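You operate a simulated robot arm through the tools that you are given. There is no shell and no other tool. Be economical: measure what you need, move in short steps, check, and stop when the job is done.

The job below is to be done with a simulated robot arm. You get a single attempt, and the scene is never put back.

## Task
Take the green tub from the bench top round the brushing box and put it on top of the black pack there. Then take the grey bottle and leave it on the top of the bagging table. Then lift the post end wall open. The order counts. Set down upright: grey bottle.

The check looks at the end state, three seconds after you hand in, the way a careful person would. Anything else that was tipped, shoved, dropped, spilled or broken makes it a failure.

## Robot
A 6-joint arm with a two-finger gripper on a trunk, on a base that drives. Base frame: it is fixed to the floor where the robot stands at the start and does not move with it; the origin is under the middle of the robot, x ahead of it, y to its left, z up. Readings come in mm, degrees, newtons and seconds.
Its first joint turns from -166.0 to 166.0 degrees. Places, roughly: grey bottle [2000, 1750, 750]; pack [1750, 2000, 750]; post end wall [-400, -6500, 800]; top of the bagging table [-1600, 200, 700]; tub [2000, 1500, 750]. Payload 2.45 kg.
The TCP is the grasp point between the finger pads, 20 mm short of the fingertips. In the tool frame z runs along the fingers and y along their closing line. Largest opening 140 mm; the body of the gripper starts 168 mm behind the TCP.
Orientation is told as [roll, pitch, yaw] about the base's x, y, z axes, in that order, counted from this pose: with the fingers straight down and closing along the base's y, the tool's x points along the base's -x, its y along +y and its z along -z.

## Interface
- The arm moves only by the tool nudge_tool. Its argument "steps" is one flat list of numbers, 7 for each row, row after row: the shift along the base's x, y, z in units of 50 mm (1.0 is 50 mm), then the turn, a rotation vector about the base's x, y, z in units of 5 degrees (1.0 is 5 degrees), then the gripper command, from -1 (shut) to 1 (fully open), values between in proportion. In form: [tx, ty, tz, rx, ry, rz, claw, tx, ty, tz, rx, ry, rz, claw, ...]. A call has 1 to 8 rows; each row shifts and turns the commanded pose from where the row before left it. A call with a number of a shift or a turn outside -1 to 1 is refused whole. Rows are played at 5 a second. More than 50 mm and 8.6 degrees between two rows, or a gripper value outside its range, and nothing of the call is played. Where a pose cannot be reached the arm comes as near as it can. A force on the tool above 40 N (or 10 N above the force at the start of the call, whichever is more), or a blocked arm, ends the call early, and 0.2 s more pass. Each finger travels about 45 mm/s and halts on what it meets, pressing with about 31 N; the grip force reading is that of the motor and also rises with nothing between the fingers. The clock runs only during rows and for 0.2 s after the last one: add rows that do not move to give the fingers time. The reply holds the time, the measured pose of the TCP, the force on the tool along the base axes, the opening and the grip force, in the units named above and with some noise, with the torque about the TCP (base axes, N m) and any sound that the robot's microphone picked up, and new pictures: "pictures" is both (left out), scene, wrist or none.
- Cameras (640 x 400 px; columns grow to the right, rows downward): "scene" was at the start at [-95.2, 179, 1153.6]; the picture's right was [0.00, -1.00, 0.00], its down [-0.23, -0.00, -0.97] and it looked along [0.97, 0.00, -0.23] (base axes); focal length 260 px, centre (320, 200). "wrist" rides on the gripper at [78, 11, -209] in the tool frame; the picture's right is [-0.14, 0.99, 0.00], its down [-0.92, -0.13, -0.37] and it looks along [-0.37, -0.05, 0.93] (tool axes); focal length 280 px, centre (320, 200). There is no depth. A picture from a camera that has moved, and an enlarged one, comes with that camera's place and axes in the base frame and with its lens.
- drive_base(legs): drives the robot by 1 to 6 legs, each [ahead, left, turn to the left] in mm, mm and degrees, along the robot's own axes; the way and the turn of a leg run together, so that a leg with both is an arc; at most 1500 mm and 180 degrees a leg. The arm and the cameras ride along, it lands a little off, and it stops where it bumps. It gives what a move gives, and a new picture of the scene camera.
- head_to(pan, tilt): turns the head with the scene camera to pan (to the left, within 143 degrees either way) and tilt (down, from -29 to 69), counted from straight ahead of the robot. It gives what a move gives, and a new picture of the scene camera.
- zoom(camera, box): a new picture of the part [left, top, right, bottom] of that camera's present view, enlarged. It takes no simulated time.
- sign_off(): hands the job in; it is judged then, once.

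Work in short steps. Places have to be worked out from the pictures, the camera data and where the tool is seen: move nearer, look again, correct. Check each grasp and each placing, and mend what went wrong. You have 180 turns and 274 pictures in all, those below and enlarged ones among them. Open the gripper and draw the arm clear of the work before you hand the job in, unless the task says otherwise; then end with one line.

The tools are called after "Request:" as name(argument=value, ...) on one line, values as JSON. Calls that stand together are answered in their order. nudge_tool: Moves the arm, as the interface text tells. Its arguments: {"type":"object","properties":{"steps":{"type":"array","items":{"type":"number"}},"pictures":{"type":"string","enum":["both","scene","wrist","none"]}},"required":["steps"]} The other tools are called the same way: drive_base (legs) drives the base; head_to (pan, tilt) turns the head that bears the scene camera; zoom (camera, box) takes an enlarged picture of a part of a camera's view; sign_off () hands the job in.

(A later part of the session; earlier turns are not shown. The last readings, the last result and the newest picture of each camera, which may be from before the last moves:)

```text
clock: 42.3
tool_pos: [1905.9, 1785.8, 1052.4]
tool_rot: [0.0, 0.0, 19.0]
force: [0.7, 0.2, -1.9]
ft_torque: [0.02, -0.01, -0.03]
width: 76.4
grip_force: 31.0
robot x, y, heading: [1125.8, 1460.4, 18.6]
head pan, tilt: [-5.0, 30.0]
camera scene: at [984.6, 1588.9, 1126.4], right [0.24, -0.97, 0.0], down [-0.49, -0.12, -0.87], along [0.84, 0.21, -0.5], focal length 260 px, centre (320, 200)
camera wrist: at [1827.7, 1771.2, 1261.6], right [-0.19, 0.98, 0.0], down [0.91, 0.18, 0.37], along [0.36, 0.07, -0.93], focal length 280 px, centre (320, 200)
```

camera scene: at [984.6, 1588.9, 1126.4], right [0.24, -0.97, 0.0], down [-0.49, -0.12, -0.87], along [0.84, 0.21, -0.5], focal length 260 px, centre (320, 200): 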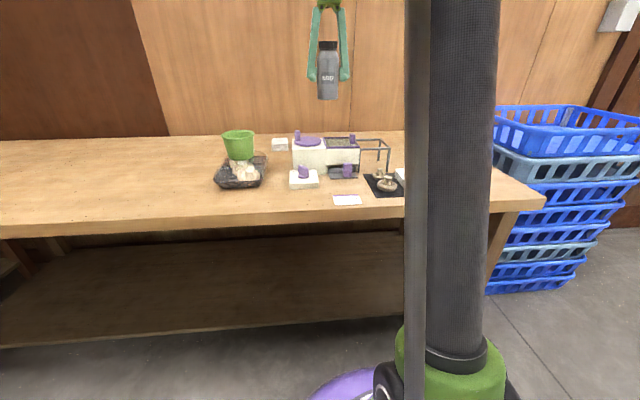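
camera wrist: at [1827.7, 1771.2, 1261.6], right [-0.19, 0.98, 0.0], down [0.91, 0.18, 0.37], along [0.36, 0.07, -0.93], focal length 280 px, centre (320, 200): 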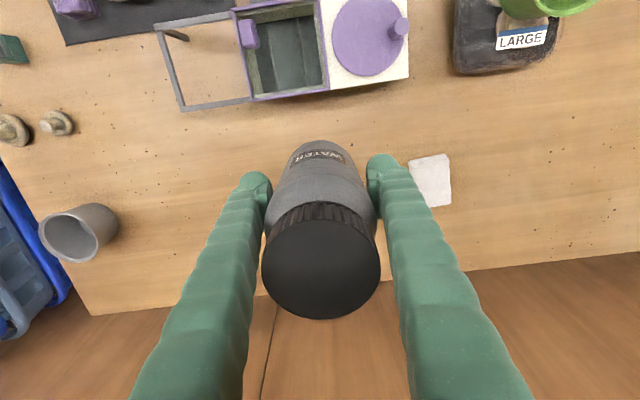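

Bottle held. I back away from the bench and then look toward the bagging table.

Request:
drive_base(legs=[[-700, 0, 0], [0, 0, 80]])

Request:
head_to(pan=80, tilt=15)

Request:
head_to(pan=135, tilt=15)

```text
clock: 49.6
tool_pos: [265.0, 2045.2, 1052.7]
tool_rot: [0.0, 0.0, 100.6]
force: [-0.3, 0.5, -0.6]
ft_torque: [-0.03, 0.02, -0.01]
width: 76.2
grip_force: 30.9
robot x, y, heading: [483.8, 1234.5, 100.7]
head pan, tilt: [-5.0, 30.0]
camera scene: at [333.1, 1106.9, 1126.4], right [0.99, 0.1, 0.0], down [0.05, -0.5, -0.87], along [-0.09, 0.86, -0.5], focal length 260 px, centre (320, 200)
```

scene: 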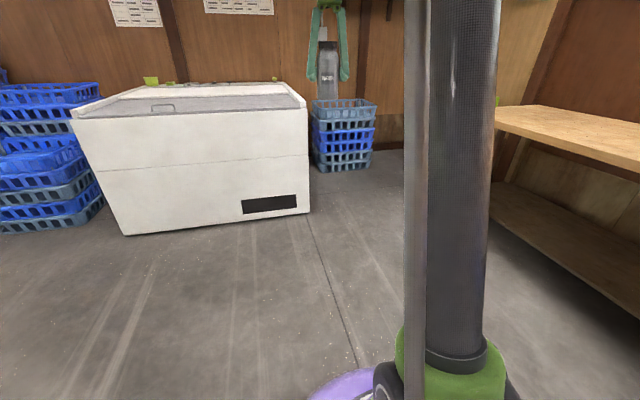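

```text
clock: 51.2
tool_pos: [262.8, 2045.1, 1052.5]
tool_rot: [0.0, 0.1, 100.7]
force: [0.9, -0.6, -0.9]
ft_torque: [-0.04, 0.0, 0.03]
width: 76.4
grip_force: 31.2
robot x, y, heading: [477.3, 1232.1, 100.7]
head pan, tilt: [80.0, 15.0]
camera scene: at [248.7, 1015.8, 1150.7], right [-0.01, 1.0, 0.0], down [0.26, 0.0, -0.97], along [-0.97, -0.01, -0.26], focal length 260 px, centre (320, 200)
```

scene: 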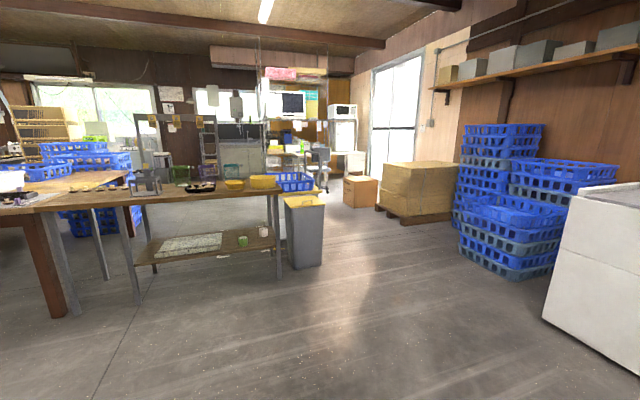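

```text
clock: 52.5
tool_pos: [262.6, 2045.2, 1052.0]
tool_rot: [0.1, 0.0, 100.7]
force: [-0.3, -0.9, -1.7]
ft_torque: [-0.05, 0.0, 0.0]
width: 75.8
grip_force: 31.0
robot x, y, heading: [478.2, 1232.9, 100.7]
head pan, tilt: [135.0, 15.0]
camera scene: at [289.5, 939.7, 1150.7], right [-0.83, 0.56, 0.0], down [0.15, 0.21, -0.97], along [-0.54, -0.8, -0.26], focal length 260 px, centre (320, 200)
```

scene: 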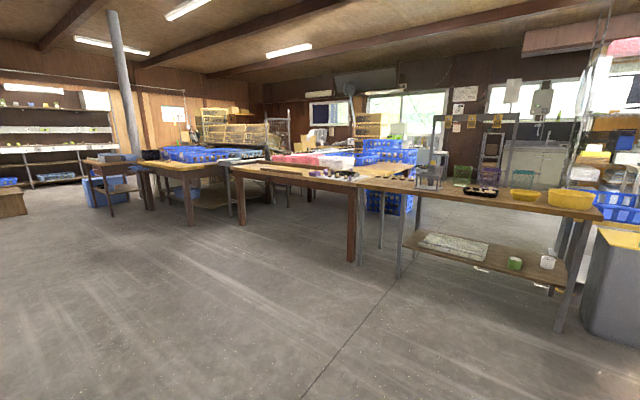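

The table with the frame, black tray and yellow bins near (-1450,240) should be the bagging table; I check it and drive up facing it (heading ≈196°), stopping about 1 m short.

Request:
drive_base(legs=[[0, 0, 95], [0, 425, 0], [950, 0, 0]])

Request:
head_to(pan=0, tilt=20)

```text
clock: 63.6
tool_pos: [-1121.5, 304.1, 1052.1]
tool_rot: [0.0, 0.0, -165.0]
force: [-0.4, 0.6, -1.5]
ft_torque: [0.0, -0.02, -0.01]
width: 75.7
grip_force: 30.9
robot x, y, heading: [-326.8, 577.7, -165.1]
head pan, tilt: [135.0, 15.0]
camera scene: at [-16.3, 415.2, 1150.7], right [-0.5, -0.87, 0.0], down [-0.22, 0.13, -0.97], along [0.84, -0.48, -0.26], focal length 260 px, centre (320, 200)
```

scene: 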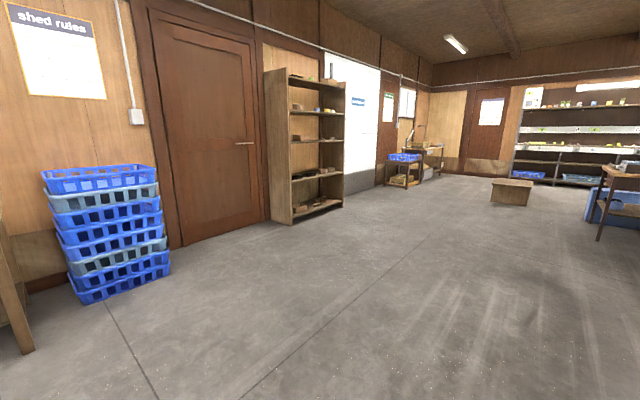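

```text
clock: 65.8
tool_pos: [-1121.4, 303.2, 1052.8]
tool_rot: [0.0, 0.0, -164.9]
force: [0.3, 0.7, -1.2]
ft_torque: [0.01, -0.01, 0.02]
width: 75.9
grip_force: 31.0
robot x, y, heading: [-326.0, 576.3, -164.9]
head pan, tilt: [0.0, 20.0]
camera scene: at [-187.1, 437.7, 1142.5], right [-0.26, 0.97, 0.0], down [0.33, 0.09, -0.94], along [-0.91, -0.24, -0.34], focal length 260 px, centre (320, 200)
```

scene: 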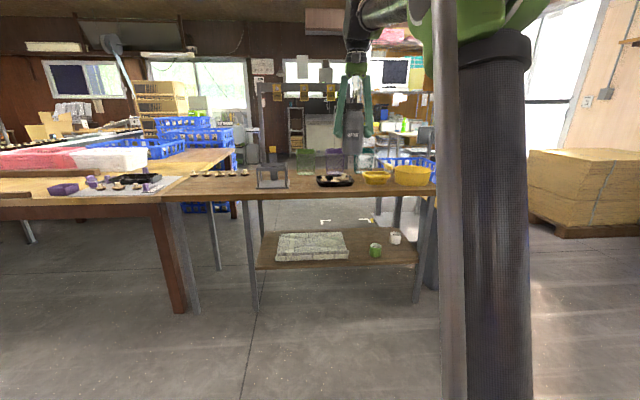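

Request:
zoom(camera="scene", box=[160, 70, 440, 245])

Request:
zoom(camera="wrist", box=[0, 0, 640, 400])

```text
2.29 times, centred on (300, 158) of scene
camera zoom: at [-187.1, 437.7, 1142.5], right [-0.26, 0.97, 0.0], down [0.33, 0.09, -0.94], along [-0.91, -0.24, -0.34], focal length 593 px, centre (366, 297)
```

zoom: 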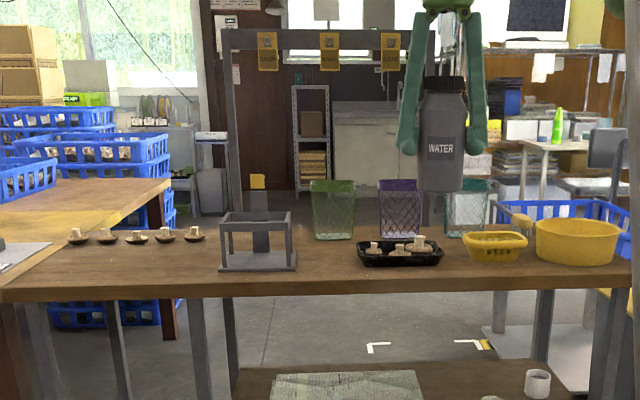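

```text
1.00 times, centred on (320, 200) of wrist (not enlarged: the box is as wide or as high as the picture)
camera zoom: at [-1044.4, 313.6, 1261.3], right [0.12, -0.99, 0.0], down [-0.92, -0.12, 0.37], along [-0.37, -0.05, -0.93], focal length 280 px, centre (320, 200)
```

zoom: 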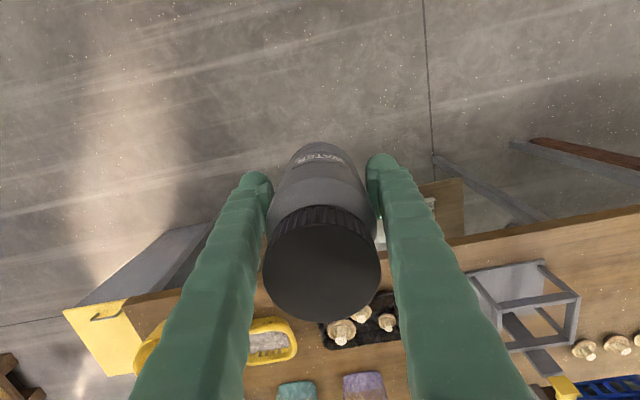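

This is the bagging table (top ≈715). A free spot lies between the grey stand and the black mushroom tray, near (-1470,10). I drive up closer.

Request:
drive_base(legs=[[0, 200, 0], [380, 0, 0], [0, 0, 3.5]])

Request:
zoom(camera="wrist", box=[0, 0, 640, 400])

```text
clock: 69.8
tool_pos: [-1418.1, -34.5, 1052.5]
tool_rot: [0.0, 0.0, -161.8]
force: [0.2, -0.1, -1.0]
ft_torque: [-0.01, -0.03, 0.0]
width: 75.6
grip_force: 31.0
robot x, y, heading: [-640.8, 282.5, -161.6]
head pan, tilt: [0.0, 20.0]
camera scene: at [-493.0, 150.3, 1142.5], right [-0.31, 0.95, 0.0], down [0.33, 0.11, -0.94], along [-0.89, -0.29, -0.34], focal length 260 px, centre (320, 200)
```

scene: 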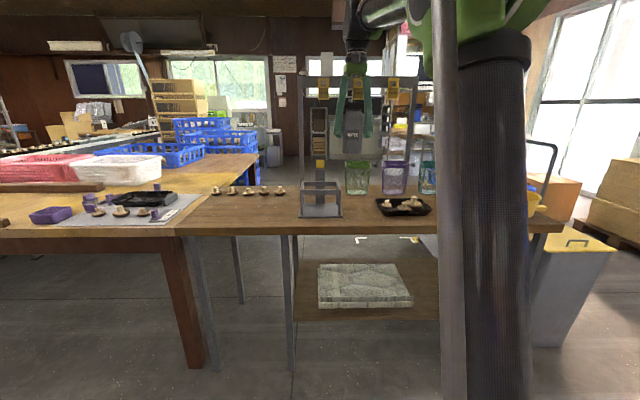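

```text
1.00 times, centred on (320, 200) of wrist (not enlarged: the box is as wide or as high as the picture)
camera zoom: at [-1342.3, -21.3, 1261.3], right [0.18, -0.98, 0.0], down [-0.91, -0.17, 0.37], along [-0.36, -0.07, -0.93], focal length 280 px, centre (320, 200)
```

zoom: 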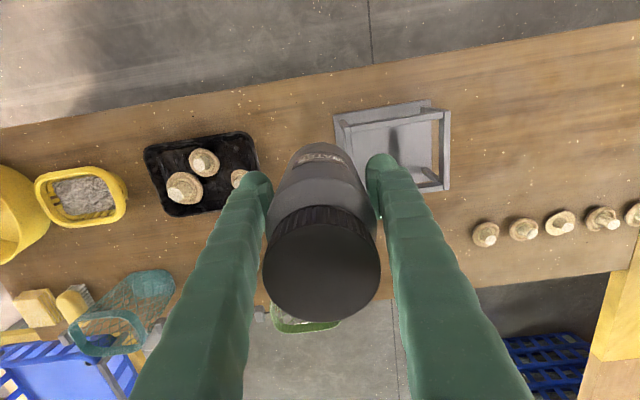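

The clear area right of the stand (wrist px ~(515,140), about (-1364,-409)) is roomier than the gap. I drive 350 mm left along the table and look again.

Request:
drive_base(legs=[[0, 350, 0]])

Request:
zoom(camera="wrist", box=[0, 0, 640, 400])

```text
clock: 72.1
tool_pos: [-1309.4, -368.8, 1052.9]
tool_rot: [0.1, 0.0, -161.9]
force: [-0.5, -0.5, -1.4]
ft_torque: [0.02, 0.0, 0.02]
width: 75.6
grip_force: 31.3
robot x, y, heading: [-528.8, -53.2, -161.8]
head pan, tilt: [0.0, 20.0]
camera scene: at [-383.6, -184.0, 1142.5], right [-0.31, 0.95, 0.0], down [0.33, 0.11, -0.94], along [-0.89, -0.29, -0.34], focal length 260 px, centre (320, 200)
```

scene: 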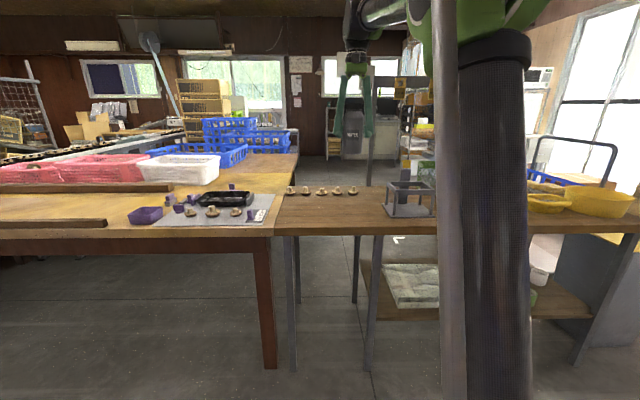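

```text
1.00 times, centred on (320, 200) of wrist (not enlarged: the box is as wide or as high as the picture)
camera zoom: at [-1233.1, -354.3, 1261.3], right [0.18, -0.98, 0.0], down [-0.91, -0.17, 0.37], along [-0.36, -0.07, -0.93], focal length 280 px, centre (320, 200)
```

zoom: 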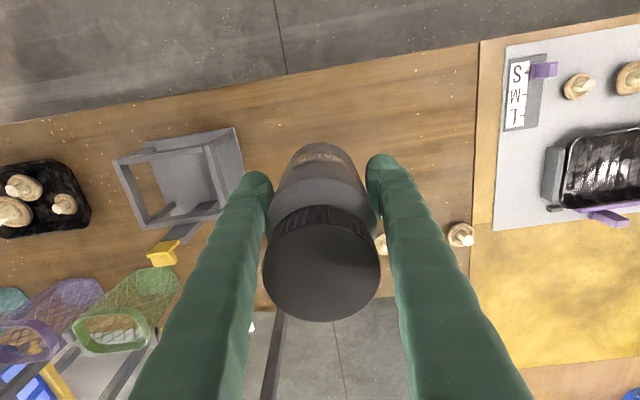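

Clear spot chosen at (-1304,-418): about 185 mm from the stand, 250 mm from the table joint, and 150 mm from the front edge. I move over it and partly down.

Request:
nudge_tool(steps=[0.1, -0.95, 0, 0, 0, 0, -0.5, 0, 0, -0.8, 0, 0, 0, -0.5, 0, 0, -0.8, 0, 0, 0, -0.5, 0, 0, -0.8, 0, 0, 0, -0.5, 0, 0, -0.6, 0, 0, 0, -0.5, 0, 0, 0, 0, 0, 0, -0.5], pictures="both")

```text
clock: 73.5
tool_pos: [-1305.0, -414.1, 901.1]
tool_rot: [0.1, 0.0, -161.9]
force: [-0.4, -0.2, -1.0]
ft_torque: [-0.02, -0.02, -0.02]
width: 76.0
grip_force: 31.3
robot x, y, heading: [-531.9, -53.4, -161.8]
head pan, tilt: [0.0, 20.0]
camera scene: at [-383.6, -184.0, 1142.5], right [-0.31, 0.95, 0.0], down [0.33, 0.11, -0.94], along [-0.89, -0.29, -0.34], focal length 260 px, centre (320, 200)
camera wrist: at [-1228.3, -399.5, 1110.3], right [0.18, -0.98, 0.0], down [-0.91, -0.17, 0.37], along [-0.36, -0.07, -0.93], focal length 280 px, centre (320, 200)
```

scene: 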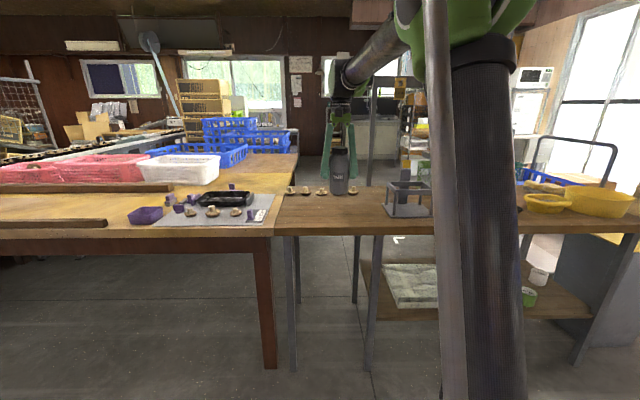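
wrist: 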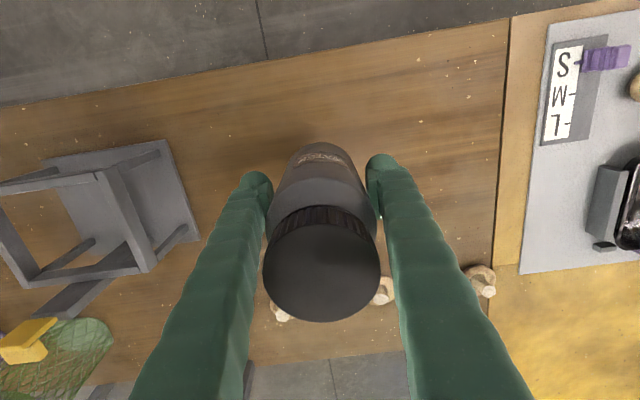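

Clear all round (mushrooms >150 mm behind). I lower further, then slowly.

Request:
nudge_tool(steps=[0, 0, -0.6, 0, 0, 0, -0.5, 0, 0, -0.5, 0, 0, 0, -0.5, 0, 0, -0.3, 0, 0, 0, -0.5, 0, 0, -0.1, 0, 0, 0, -0.5, 0, 0, 0, 0, 0, 0, -0.5], pictures="none")

Request:
zoom(camera="scene", box=[260, 120, 420, 240])

```text
clock: 74.7
tool_pos: [-1303.5, -414.2, 828.0]
tool_rot: [0.0, 0.0, -161.9]
force: [-0.3, -0.7, -1.0]
ft_torque: [0.03, -0.02, 0.01]
width: 75.7
grip_force: 31.3
robot x, y, heading: [-528.7, -51.0, -161.9]
head pan, tilt: [0.0, 20.0]
```

```text
3.33 times, centred on (340, 180) of scene
camera zoom: at [-383.6, -184.0, 1142.5], right [-0.31, 0.95, 0.0], down [0.33, 0.11, -0.94], along [-0.89, -0.29, -0.34], focal length 865 px, centre (253, 267)
```

zoom: 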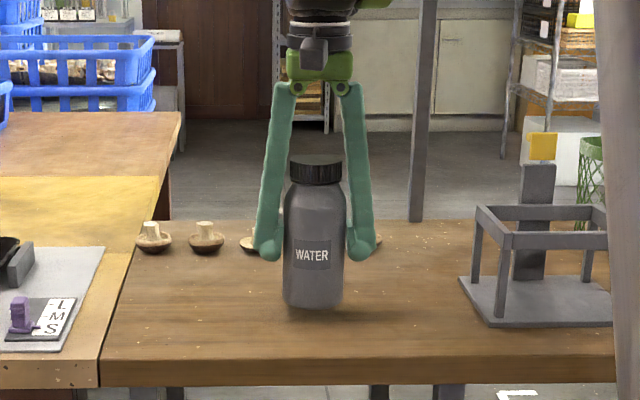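

Bottom is nearly above the top now. I lower in 5 mm rows; contact will stop it.

Request:
nudge_tool(steps=[0, 0, -0.1, 0, 0, 0, -0.5, 0, 0, -0.1, 0, 0, 0, -0.5, 0, 0, -0.1, 0, 0, 0, -0.5, 0, 0, -0.1, 0, 0, 0, -0.5, 0, 0, 0, 0, 0, 0, -0.5], pictures="none")

Request:
zoom(camera="scene", box=[260, 120, 420, 240])

```text
clock: 75.9
tool_pos: [-1303.5, -416.1, 809.4]
tool_rot: [0.0, -0.2, -161.9]
force: [-3.5, -0.3, 34.8]
ft_torque: [0.0, 0.1, 0.06]
width: 75.7
grip_force: 31.2
robot x, y, heading: [-532.0, -46.7, -161.8]
head pan, tilt: [0.0, 20.0]
```

```text
3.33 times, centred on (340, 180) of scene
camera zoom: at [-382.6, -183.5, 1142.4], right [-0.31, 0.95, 0.0], down [0.32, 0.11, -0.94], along [-0.89, -0.29, -0.34], focal length 865 px, centre (253, 267)
```

zoom: 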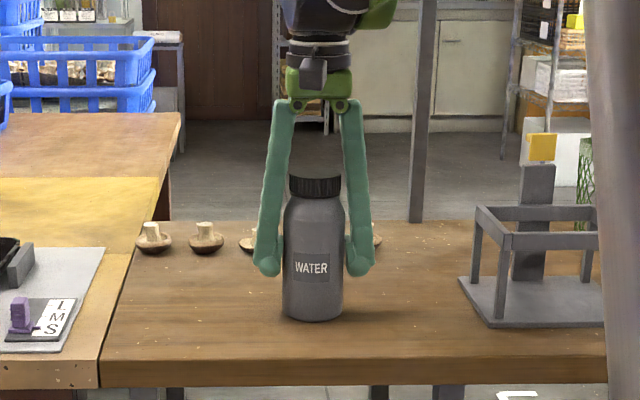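

Contact at z≈809. I relieve the pressure, then open gently.

Request:
nudge_tool(steps=[0, 0, 0.03, 0, 0, 0, -0.5, 0, 0, 0, 0, 0, 0, -0.5], pictures="none")

```text
clock: 76.5
tool_pos: [-1304.6, -414.7, 808.9]
tool_rot: [0.0, -0.1, -161.9]
force: [0.8, 1.9, 3.9]
ft_torque: [0.02, -0.09, 0.03]
width: 75.8
grip_force: 31.1
robot x, y, heading: [-530.5, -51.2, -162.2]
head pan, tilt: [0.0, 20.0]
```

Load is now light (≈4 N with contact). I open the fingers.

Request:
nudge_tool(steps=[0, 0, 0, 0, 0, 0, 0.3, 0, 0, 0, 0, 0, 0, 0.6, 0, 0, 0, 0, 0, 0, 1, 0, 0, 0, 0, 0, 0, 1, 0, 0, 0, 0, 0, 0, 1, 0, 0, 0, 0, 0, 0, 1], pictures="wrist")

Request:
zoom(camera="scene", box=[260, 120, 420, 240])

```text
clock: 77.9
tool_pos: [-1304.1, -416.2, 809.9]
tool_rot: [-0.1, 0.1, -161.8]
force: [1.1, 0.7, -1.2]
ft_torque: [0.0, -0.02, -0.01]
width: 140.2
grip_force: 0.1
robot x, y, heading: [-532.1, -52.5, -161.9]
head pan, tilt: [0.0, 20.0]
camera wrist: at [-1228.0, -401.1, 1018.0], right [0.18, -0.98, 0.0], down [-0.91, -0.17, 0.37], along [-0.36, -0.07, -0.93], focal length 280 px, centre (320, 200)
```

wrist: 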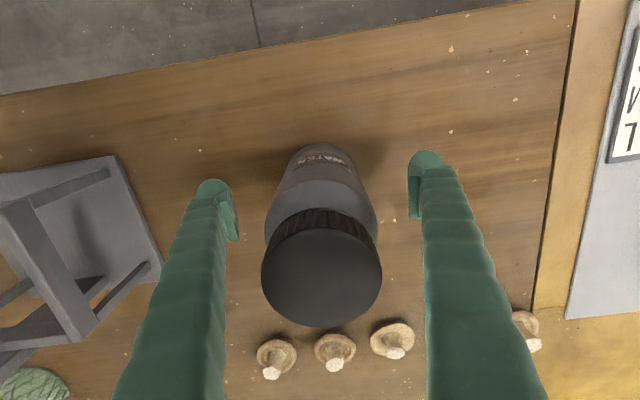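

```text
3.33 times, centred on (340, 180) of scene
camera zoom: at [-383.5, -184.0, 1142.5], right [-0.31, 0.95, 0.0], down [0.33, 0.11, -0.94], along [-0.89, -0.29, -0.34], focal length 865 px, centre (253, 267)
```

zoom: 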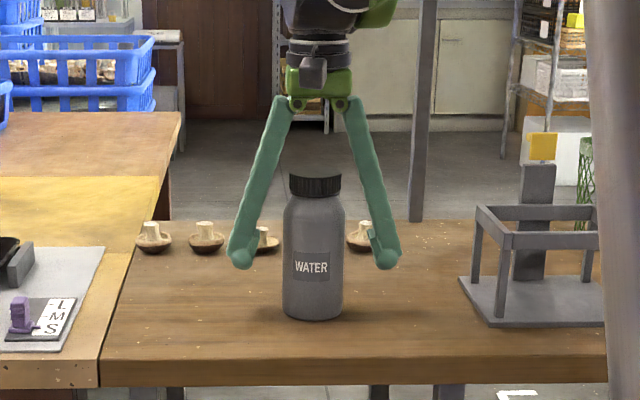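

The bottle stands upright and free. I rise straight up.

Request:
nudge_tool(steps=[0, 0, 0.4, 0, 0, 0, 1, 0, 0, 0.8, 0, 0, 0, 1, 0, 0, 0.9, 0, 0, 0, 1, 0, 0, 0.9, 0, 0, 0, 1, 0, 0, 0.9, 0, 0, 0, 1, 0, 0, 0.9, 0, 0, 0, 1], pictures="none")

Request:
drive_base(legs=[[-600, 0, 0]])

Request:
head_to(pan=70, tilt=10)

```text
clock: 79.3
tool_pos: [-1305.5, -417.4, 1049.9]
tool_rot: [0.0, 0.0, -162.0]
force: [-0.3, 0.2, 0.0]
ft_torque: [-0.02, 0.0, -0.01]
width: 139.8
grip_force: 0.1
robot x, y, heading: [-529.9, -53.1, -162.0]
head pan, tilt: [0.0, 20.0]
```

```text
clock: 82.6
tool_pos: [-748.7, -230.4, 1049.3]
tool_rot: [0.0, 0.1, -162.5]
force: [-0.1, 0.3, 0.5]
ft_torque: [-0.02, 0.01, 0.0]
width: 140.0
grip_force: 0.1
robot x, y, heading: [32.0, 128.0, -162.5]
head pan, tilt: [0.0, 20.0]
camera scene: at [174.5, -5.0, 1142.5], right [-0.3, 0.95, 0.0], down [0.33, 0.1, -0.94], along [-0.9, -0.28, -0.34], focal length 260 px, centre (320, 200)
```

scene: 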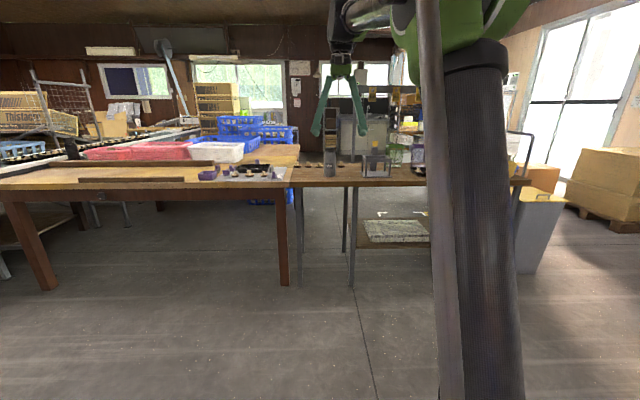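

```text
clock: 84.0
tool_pos: [-749.9, -229.5, 1050.7]
tool_rot: [-0.1, 0.0, -162.4]
force: [0.0, 0.3, -0.6]
ft_torque: [-0.01, 0.01, -0.01]
width: 139.6
grip_force: 0.2
robot x, y, heading: [28.1, 126.9, -162.3]
head pan, tilt: [70.0, 10.0]
camera scene: at [259.3, -69.7, 1158.8], right [-1.0, 0.04, 0.0], down [0.01, 0.17, -0.98], along [-0.04, -0.98, -0.17], focal length 260 px, centre (320, 200)
```

scene: 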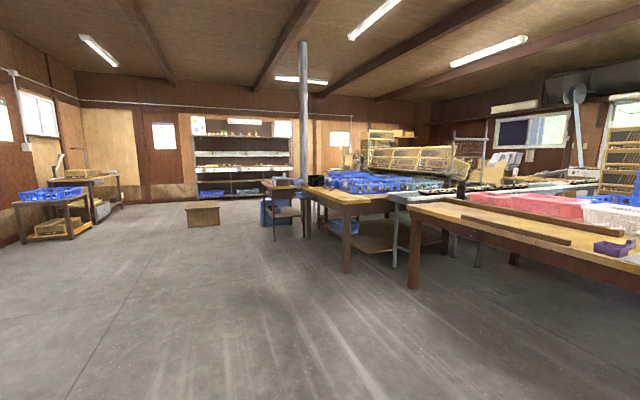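

The wall thing lies at about px (336,170). I zoom there.

Request:
zoom(camera="scene", box=[240, 100, 480, 250])

```text
2.67 times, centred on (360, 175) of scene
camera zoom: at [259.3, -69.7, 1158.8], right [-1.0, 0.04, 0.0], down [0.01, 0.17, -0.98], along [-0.04, -0.98, -0.17], focal length 692 px, centre (213, 267)
```

zoom: 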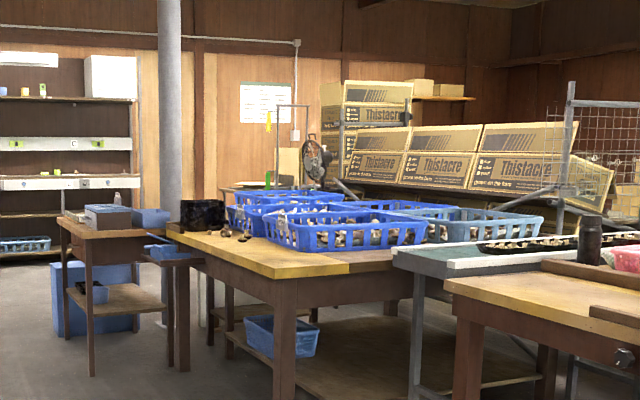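

I tuck the arm in a bit, then drive along the aisle (x≈1400) toward the far end to see.

Request:
nudge_tool(steps=[0.9, 0.29, 0, 0, 0, 0, 0, 0.9, 0.29, 0, 0, 0, 0, 0, 0.9, 0.29, 0, 0, 0, 0, 0, 0.9, 0.29, 0, 0, 0, 0, 0, 0.9, 0.29, 0, 0, 0, 0, 0, 0.9, 0.29, 0, 0, 0, 0, 0, 0.9, 0.29, 0, 0, 0, 0, 0], pictures="none")

Request:
drive_base(legs=[[0, 0, 72], [0, 1400, 0], [1400, 0, 0], [1400, 0, 0]])

Request:
head_to(pan=-20, tilt=10)

```text
clock: 85.6
tool_pos: [-434.6, -130.4, 1049.2]
tool_rot: [0.1, 0.0, -162.4]
force: [-0.4, 0.1, -0.3]
ft_torque: [0.01, -0.08, 0.0]
width: 70.0
grip_force: 0.1
robot x, y, heading: [26.4, 124.9, -162.6]
head pan, tilt: [70.0, 10.0]
```

```text
clock: 109.0
tool_pos: [1516.9, -3186.7, 1048.4]
tool_rot: [0.0, 0.0, -90.9]
force: [-0.2, -0.5, -0.1]
ft_torque: [0.01, 0.0, 0.0]
width: 70.2
grip_force: 0.1
robot x, y, heading: [1419.2, -2667.4, -90.9]
head pan, tilt: [70.0, 10.0]
camera scene: at [1685.8, -2508.8, 1158.8], right [-0.36, -0.93, 0.0], down [-0.16, 0.06, -0.98], along [0.92, -0.35, -0.17], focal length 260 px, centre (320, 200)
```

scene: 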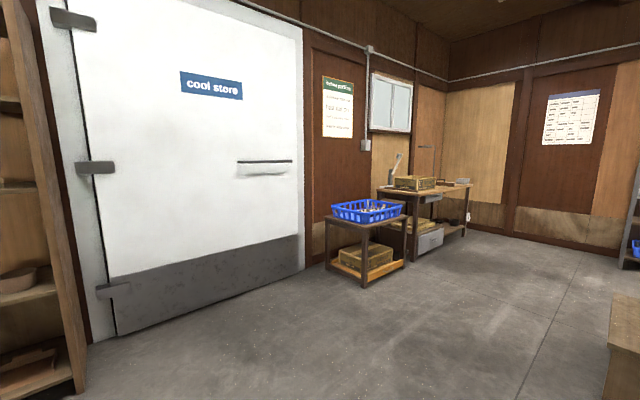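

```text
clock: 110.7
tool_pos: [1516.2, -3185.7, 1049.1]
tool_rot: [-0.1, 0.0, -91.0]
force: [0.1, -0.1, -0.1]
ft_torque: [0.03, 0.0, 0.04]
width: 70.3
grip_force: 0.0
robot x, y, heading: [1419.0, -2664.1, -91.1]
head pan, tilt: [-20.0, 10.0]
camera scene: at [1565.7, -2562.3, 1158.8], right [-0.93, 0.36, 0.0], down [0.06, 0.16, -0.98], along [-0.35, -0.92, -0.17], focal length 260 px, centre (320, 200)
```

scene: 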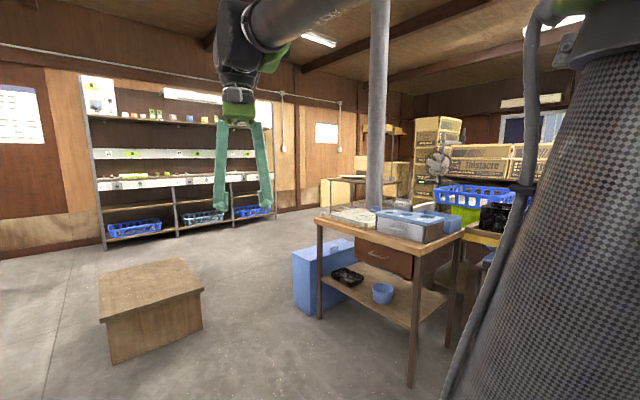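

Request:
zoom(camera="scene", box=[280, 100, 440, 220])

```text
3.33 times, centred on (360, 160) of scene
camera zoom: at [1565.7, -2562.3, 1158.8], right [-0.93, 0.36, 0.0], down [0.06, 0.16, -0.98], along [-0.35, -0.92, -0.17], focal length 865 px, centre (187, 333)
```

zoom: 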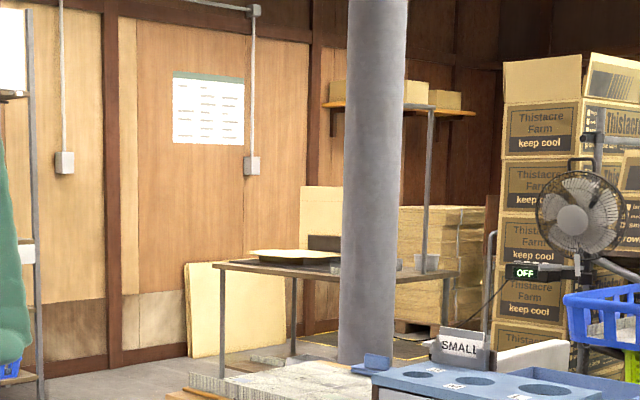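

The target is beyond the round column, on a table. I avoid the narrow gap and go round the wooden crate on its outer side (x≈2950).

Request:
drive_base(legs=[[0, 1500, 0], [1200, 0, 0], [1100, 0, 0]])

Request:
head_to(pan=-70, tilt=12)

```text
clock: 129.0
tool_pos: [2956.5, -5538.1, 1047.3]
tool_rot: [0.0, 0.0, -90.9]
force: [0.6, 1.0, 1.2]
ft_torque: [-0.01, 0.01, 0.01]
width: 69.8
grip_force: 0.1
robot x, y, heading: [2860.8, -5015.2, -91.1]
head pan, tilt: [-20.0, 10.0]
camera scene: at [3004.3, -4914.7, 1158.8], right [-0.93, 0.36, 0.0], down [0.06, 0.16, -0.98], along [-0.35, -0.92, -0.17], focal length 260 px, centre (320, 200)
```

scene: 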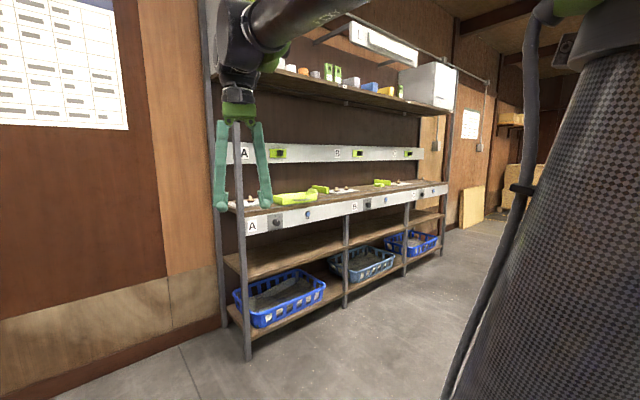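

```text
clock: 130.2
tool_pos: [2955.7, -5539.4, 1048.1]
tool_rot: [0.0, 0.0, -91.0]
force: [0.9, 0.2, 0.2]
ft_torque: [0.01, 0.03, -0.01]
width: 70.3
grip_force: 0.1
robot x, y, heading: [2860.8, -5017.1, -90.9]
head pan, tilt: [-70.0, 12.0]
camera scene: at [2949.4, -4858.4, 1155.5], right [-0.33, 0.95, 0.0], down [0.2, 0.07, -0.98], along [-0.92, -0.32, -0.21], focal length 260 px, centre (320, 200)
```

scene: 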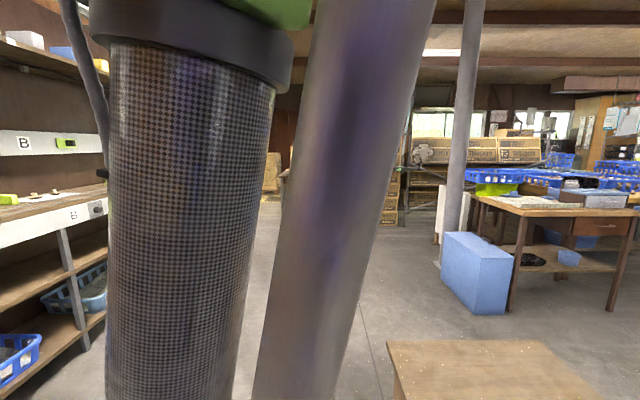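

I turn to face along the room (heading ≈ -162°) and drive toward the far table.

Request:
drive_base(legs=[[0, 0, -71], [0, 150, 0], [1300, 0, 0]])

Request:
head_to(pan=0, tilt=12)

```text
clock: 140.7
tool_pos: [1224.8, -5832.7, 1047.9]
tool_rot: [0.0, 0.0, -161.4]
force: [0.7, -0.7, -0.1]
ft_torque: [-0.01, -0.04, -0.02]
width: 70.0
grip_force: 0.1
robot x, y, heading: [1682.8, -5572.0, -161.4]
head pan, tilt: [-70.0, 12.0]
camera scene: at [1861.0, -5596.4, 1155.5], right [0.78, 0.62, 0.0], down [0.13, -0.16, -0.98], along [-0.61, 0.76, -0.21], focal length 260 px, centre (320, 200)
```

scene: 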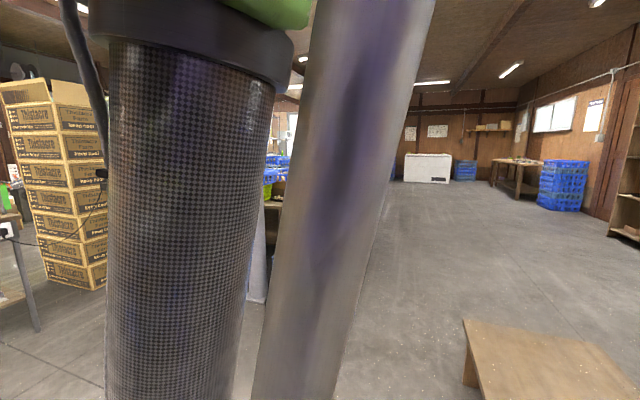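

```text
clock: 142.1
tool_pos: [1225.0, -5835.1, 1049.2]
tool_rot: [0.1, 0.0, -161.4]
force: [-0.5, -0.2, 0.4]
ft_torque: [-0.02, -0.01, -0.02]
width: 70.0
grip_force: 0.0
robot x, y, heading: [1680.8, -5571.5, -161.5]
head pan, tilt: [0.0, 12.0]
camera scene: at [1830.7, -5699.0, 1155.5], right [-0.32, 0.95, 0.0], down [0.2, 0.07, -0.98], along [-0.93, -0.31, -0.21], focal length 260 px, centre (320, 200)
```

scene: 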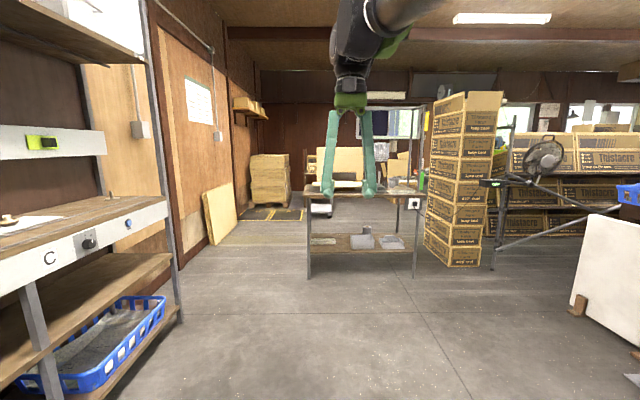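

Request:
zoom(camera="scene", box=[280, 120, 440, 240])

```text
3.33 times, centred on (360, 180) of scene
camera zoom: at [1830.7, -5699.0, 1155.5], right [-0.32, 0.95, 0.0], down [0.2, 0.07, -0.98], along [-0.93, -0.31, -0.21], focal length 865 px, centre (187, 267)
```

zoom: 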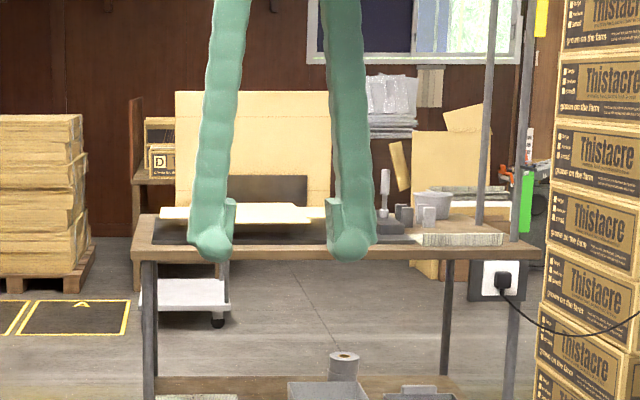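

A flat-laid carton/tray lies on that table. I drive closer.

Request:
drive_base(legs=[[1000, 0, 0]])

Request:
head_to(pan=0, tilt=25)

Request:
zoom(camera="scene", box=[230, 90, 470, 240])

```text
clock: 147.3
tool_pos: [287.2, -6155.4, 1048.8]
tool_rot: [0.0, -0.1, -161.0]
force: [-0.4, -0.2, -0.3]
ft_torque: [0.03, -0.06, 0.0]
width: 70.2
grip_force: 0.1
robot x, y, heading: [742.8, -5885.6, -160.7]
head pan, tilt: [0.0, 12.0]
camera scene: at [891.3, -6017.6, 1155.5], right [-0.32, 0.95, 0.0], down [0.2, 0.07, -0.98], along [-0.93, -0.32, -0.21], focal length 260 px, centre (320, 200)
```

scene: 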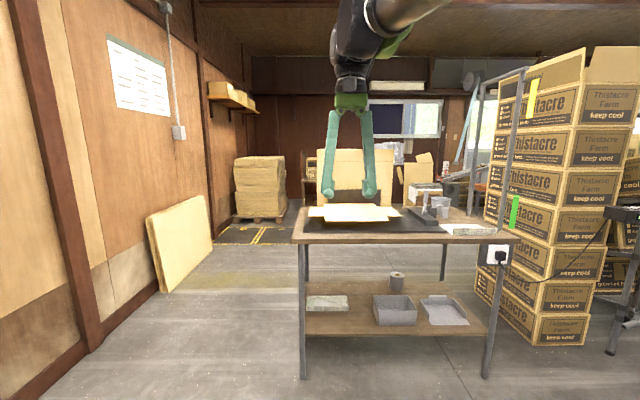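

```text
clock: 148.0
tool_pos: [286.9, -6156.5, 1048.7]
tool_rot: [0.0, 0.0, -161.0]
force: [0.2, 0.4, 0.4]
ft_torque: [0.02, -0.01, 0.02]
width: 70.2
grip_force: 0.0
robot x, y, heading: [738.8, -5886.4, -160.9]
head pan, tilt: [0.0, 25.0]
camera scene: at [892.4, -6017.3, 1134.5], right [-0.32, 0.95, 0.0], down [0.4, 0.14, -0.91], along [-0.86, -0.29, -0.42], focal length 260 px, centre (320, 200)
```

scene: 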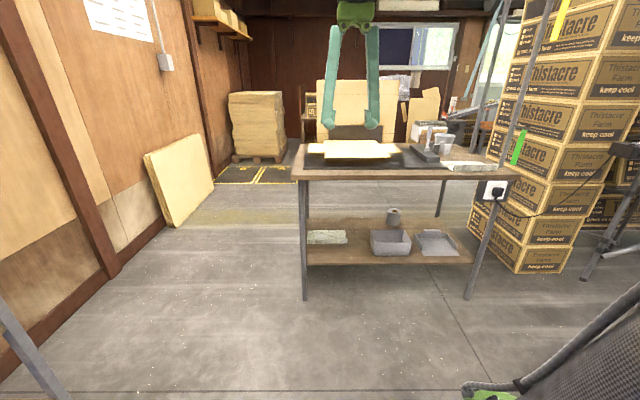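

```text
2.67 times, centred on (350, 165) of scene
camera zoom: at [892.4, -6017.3, 1134.5], right [-0.32, 0.95, 0.0], down [0.4, 0.14, -0.91], along [-0.86, -0.29, -0.42], focal length 692 px, centre (240, 293)
```

zoom: 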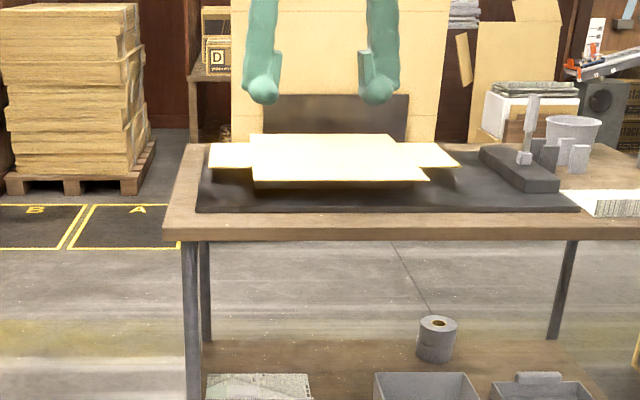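

It's a carton blank on a mat, with a post device at its right side; the right-hand flap should be the post-end wall. I drive up and look from above.

Request:
drive_base(legs=[[420, 0, 0]])

Request:
zoom(camera="wrist", box=[0, 0, 640, 400])

Request:
zoom(camera="scene", box=[200, 120, 520, 320])

```text
clock: 150.7
tool_pos: [-121.6, -6293.8, 1048.7]
tool_rot: [0.0, -0.1, -161.2]
force: [0.0, -0.6, 0.2]
ft_torque: [0.04, 0.02, 0.02]
width: 70.1
grip_force: 0.1
robot x, y, heading: [334.7, -6026.3, -161.5]
head pan, tilt: [0.0, 25.0]
camera scene: at [485.2, -6156.6, 1134.4], right [-0.32, 0.95, 0.0], down [0.4, 0.14, -0.91], along [-0.86, -0.29, -0.42], focal length 260 px, centre (320, 200)
```

scene: 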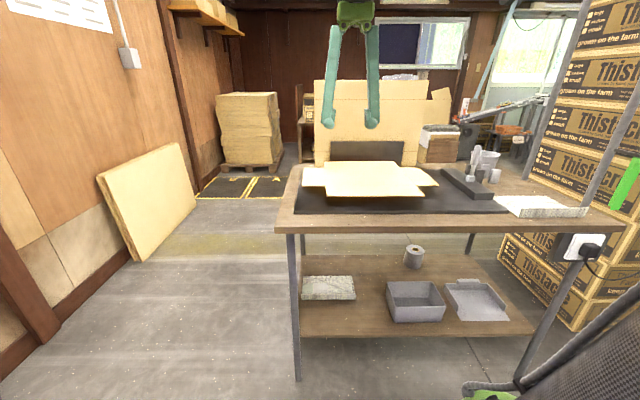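

```text
1.00 times, centred on (320, 200) of wrist (not enlarged: the box is as wide or as high as the picture)
camera zoom: at [-45.1, -6278.3, 1257.0], right [0.19, -0.98, 0.0], down [-0.91, -0.17, 0.37], along [-0.36, -0.07, -0.93], focal length 280 px, centre (320, 200)
```

zoom: 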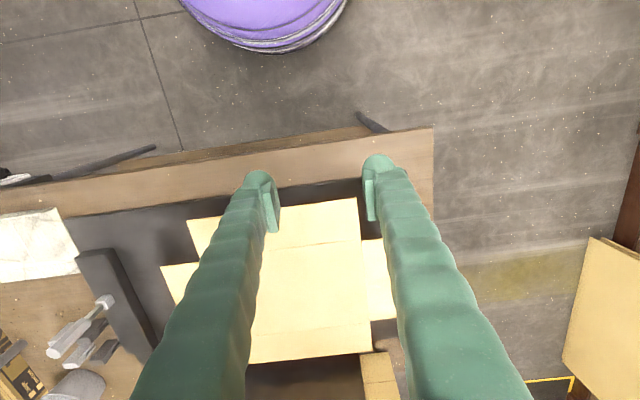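

```text
2.00 times, centred on (360, 220) of scene
camera zoom: at [485.2, -6156.6, 1134.4], right [-0.32, 0.95, 0.0], down [0.4, 0.14, -0.91], along [-0.86, -0.29, -0.42], focal length 519 px, centre (240, 160)
```

zoom: 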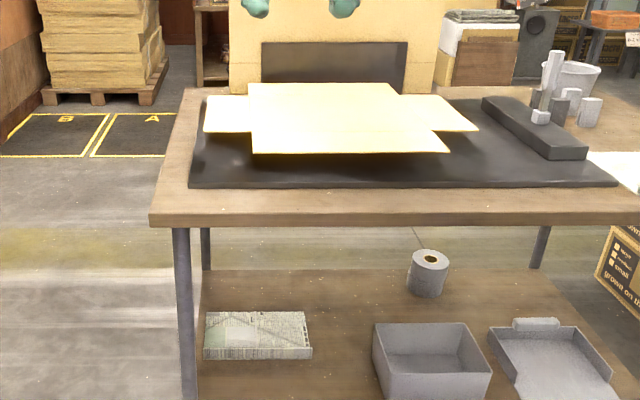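

I extend over the blank and raise to see it whole in the upper part of the wrist view.

Request:
nudge_tool(steps=[-0.85, -0.28, 0.35, 0, 0, 0, 0, -0.85, -0.28, 0.35, 0, 0, 0, 0, -0.85, -0.28, 0.35, 0, 0, 0, 0, -0.85, -0.28, 0.35, 0, 0, 0, 0, -0.85, -0.28, 0.35, 0, 0, 0, 0], pictures="wrist")

Request:
zoom(camera="wrist", box=[120, 0, 440, 200])

```text
clock: 151.9
tool_pos: [-333.1, -6364.1, 1135.4]
tool_rot: [0.0, -0.1, -161.2]
force: [0.5, 0.6, 1.1]
ft_torque: [-0.06, 0.1, 0.0]
width: 69.7
grip_force: 0.0
robot x, y, heading: [332.8, -6022.5, -161.4]
head pan, tilt: [0.0, 25.0]
camera wrist: at [-256.7, -6349.9, 1344.5], right [0.19, -0.98, 0.0], down [-0.91, -0.18, 0.37], along [-0.36, -0.07, -0.93], focal length 280 px, centre (320, 200)
```

wrist: 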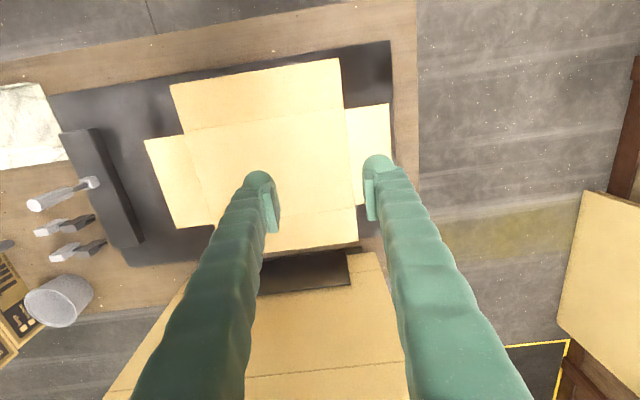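

```text
2.00 times, centred on (280, 100) of wrist
camera zoom: at [-256.7, -6349.9, 1344.5], right [0.19, -0.98, 0.0], down [-0.91, -0.18, 0.37], along [-0.36, -0.07, -0.93], focal length 561 px, centre (400, 400)
```

zoom: 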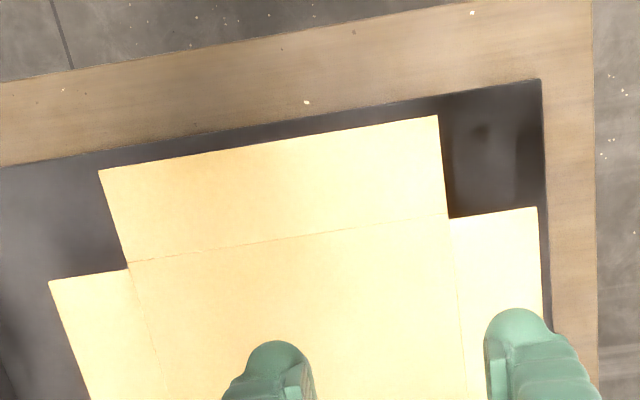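

The blank has four flaps. By position, the robot-left flap (≈(-345,-6470)) fits the given place best. I look around for what "post" means before choosing.

Request:
head_to(pan=25, tilt=20)

Request:
head_to(pan=-25, tilt=15)

```text
clock: 152.8
tool_pos: [-333.1, -6363.4, 1134.9]
tool_rot: [0.0, 0.0, -161.2]
force: [-0.5, 0.2, -0.6]
ft_torque: [0.0, -0.04, -0.02]
width: 70.1
grip_force: 0.0
robot x, y, heading: [332.0, -6024.2, -161.5]
head pan, tilt: [25.0, 20.0]
camera scene: at [505.0, -6191.4, 1142.5], right [-0.69, 0.72, 0.0], down [0.25, 0.24, -0.94], along [-0.68, -0.65, -0.34], focal length 260 px, centre (320, 200)
```

scene: 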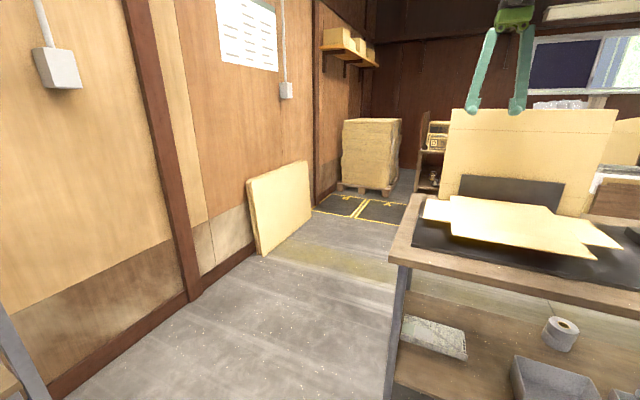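

```text
clock: 153.9
tool_pos: [-332.8, -6365.5, 1135.8]
tool_rot: [0.0, 0.1, -161.2]
force: [-1.0, 0.0, 0.1]
ft_torque: [-0.01, -0.03, 0.01]
width: 69.9
grip_force: 0.1
robot x, y, heading: [335.9, -6024.8, -161.4]
head pan, tilt: [-25.0, 15.0]
camera scene: at [479.5, -6116.9, 1150.6], right [0.11, 0.99, 0.0], down [0.26, -0.03, -0.97], along [-0.96, 0.1, -0.26], focal length 260 px, centre (320, 200)
```

scene: 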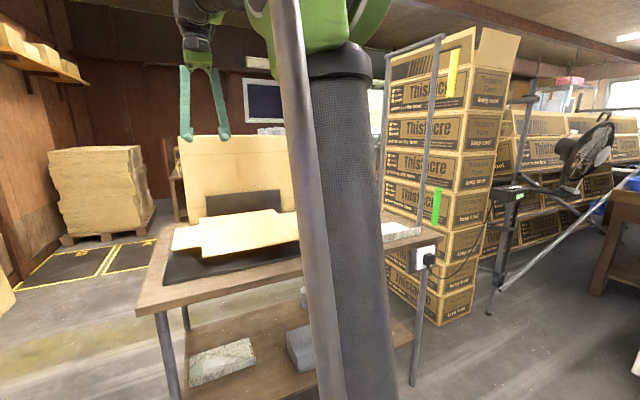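

I zoom in on the table items to find distinguishing marks for the "post" end.

Request:
zoom(camera="scene", box=[370, 20, 530, 300])

Request:
zoom(camera="wrist", box=[0, 60, 240, 400])

Request:
head_to(pan=8, tilt=30)

Request:
zoom(camera="scene", box=[260, 100, 500, 250])

```text
1.43 times, centred on (450, 160) of scene
camera zoom: at [479.5, -6116.9, 1150.6], right [0.11, 0.99, 0.0], down [0.26, -0.03, -0.97], along [-0.96, 0.1, -0.26], focal length 371 px, centre (134, 257)
```

zoom: 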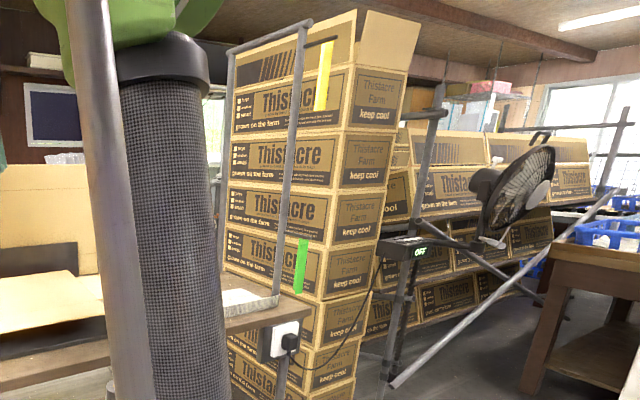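

```text
1.18 times, centred on (120, 230) of wrist
camera zoom: at [-256.6, -6350.1, 1343.8], right [0.19, -0.98, 0.0], down [-0.91, -0.17, 0.37], along [-0.36, -0.07, -0.93], focal length 330 px, centre (555, 165)
```

zoom: 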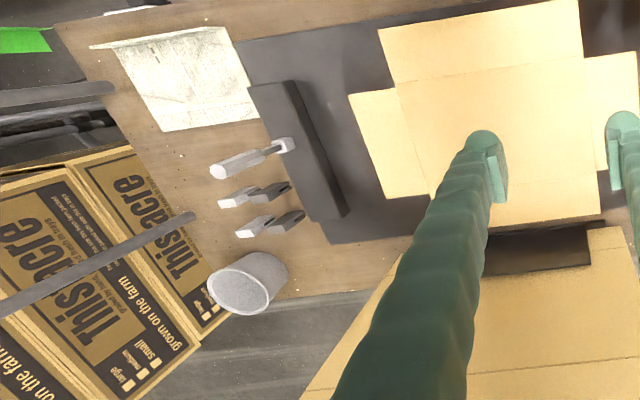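

```text
clock: 154.9
tool_pos: [-333.0, -6363.8, 1135.1]
tool_rot: [0.0, 0.0, -161.1]
force: [-0.3, 0.4, -0.6]
ft_torque: [-0.02, -0.02, 0.02]
width: 69.8
grip_force: 0.0
robot x, y, heading: [337.0, -6023.3, -161.1]
head pan, tilt: [8.0, 30.0]
camera scene: at [491.6, -6167.7, 1126.5], right [-0.45, 0.89, 0.0], down [0.45, 0.22, -0.87], along [-0.77, -0.39, -0.5], focal length 260 px, centre (320, 200)
```

scene: 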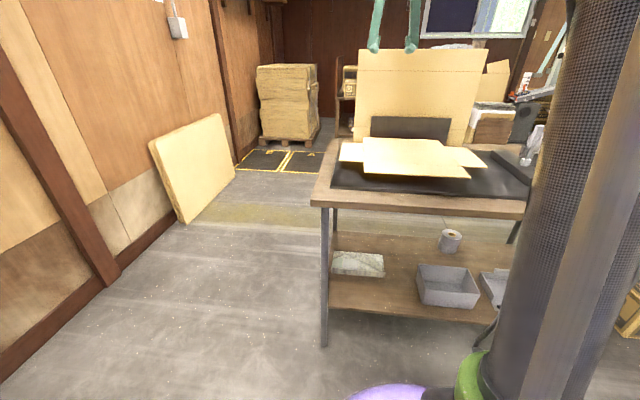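

```text
2.67 times, centred on (380, 175) of scene
camera zoom: at [491.6, -6167.7, 1126.5], right [-0.45, 0.89, 0.0], down [0.45, 0.22, -0.87], along [-0.77, -0.39, -0.5], focal length 692 px, centre (160, 267)
```

zoom: 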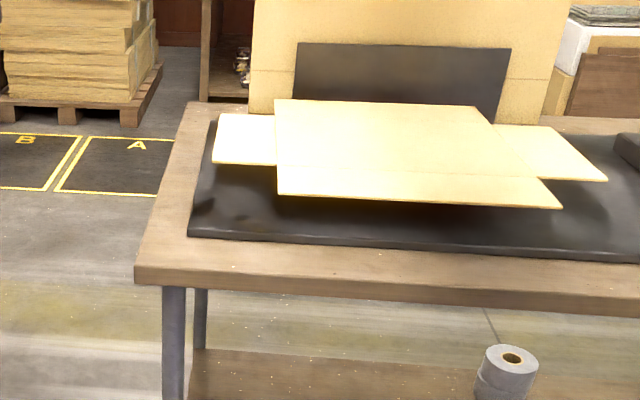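

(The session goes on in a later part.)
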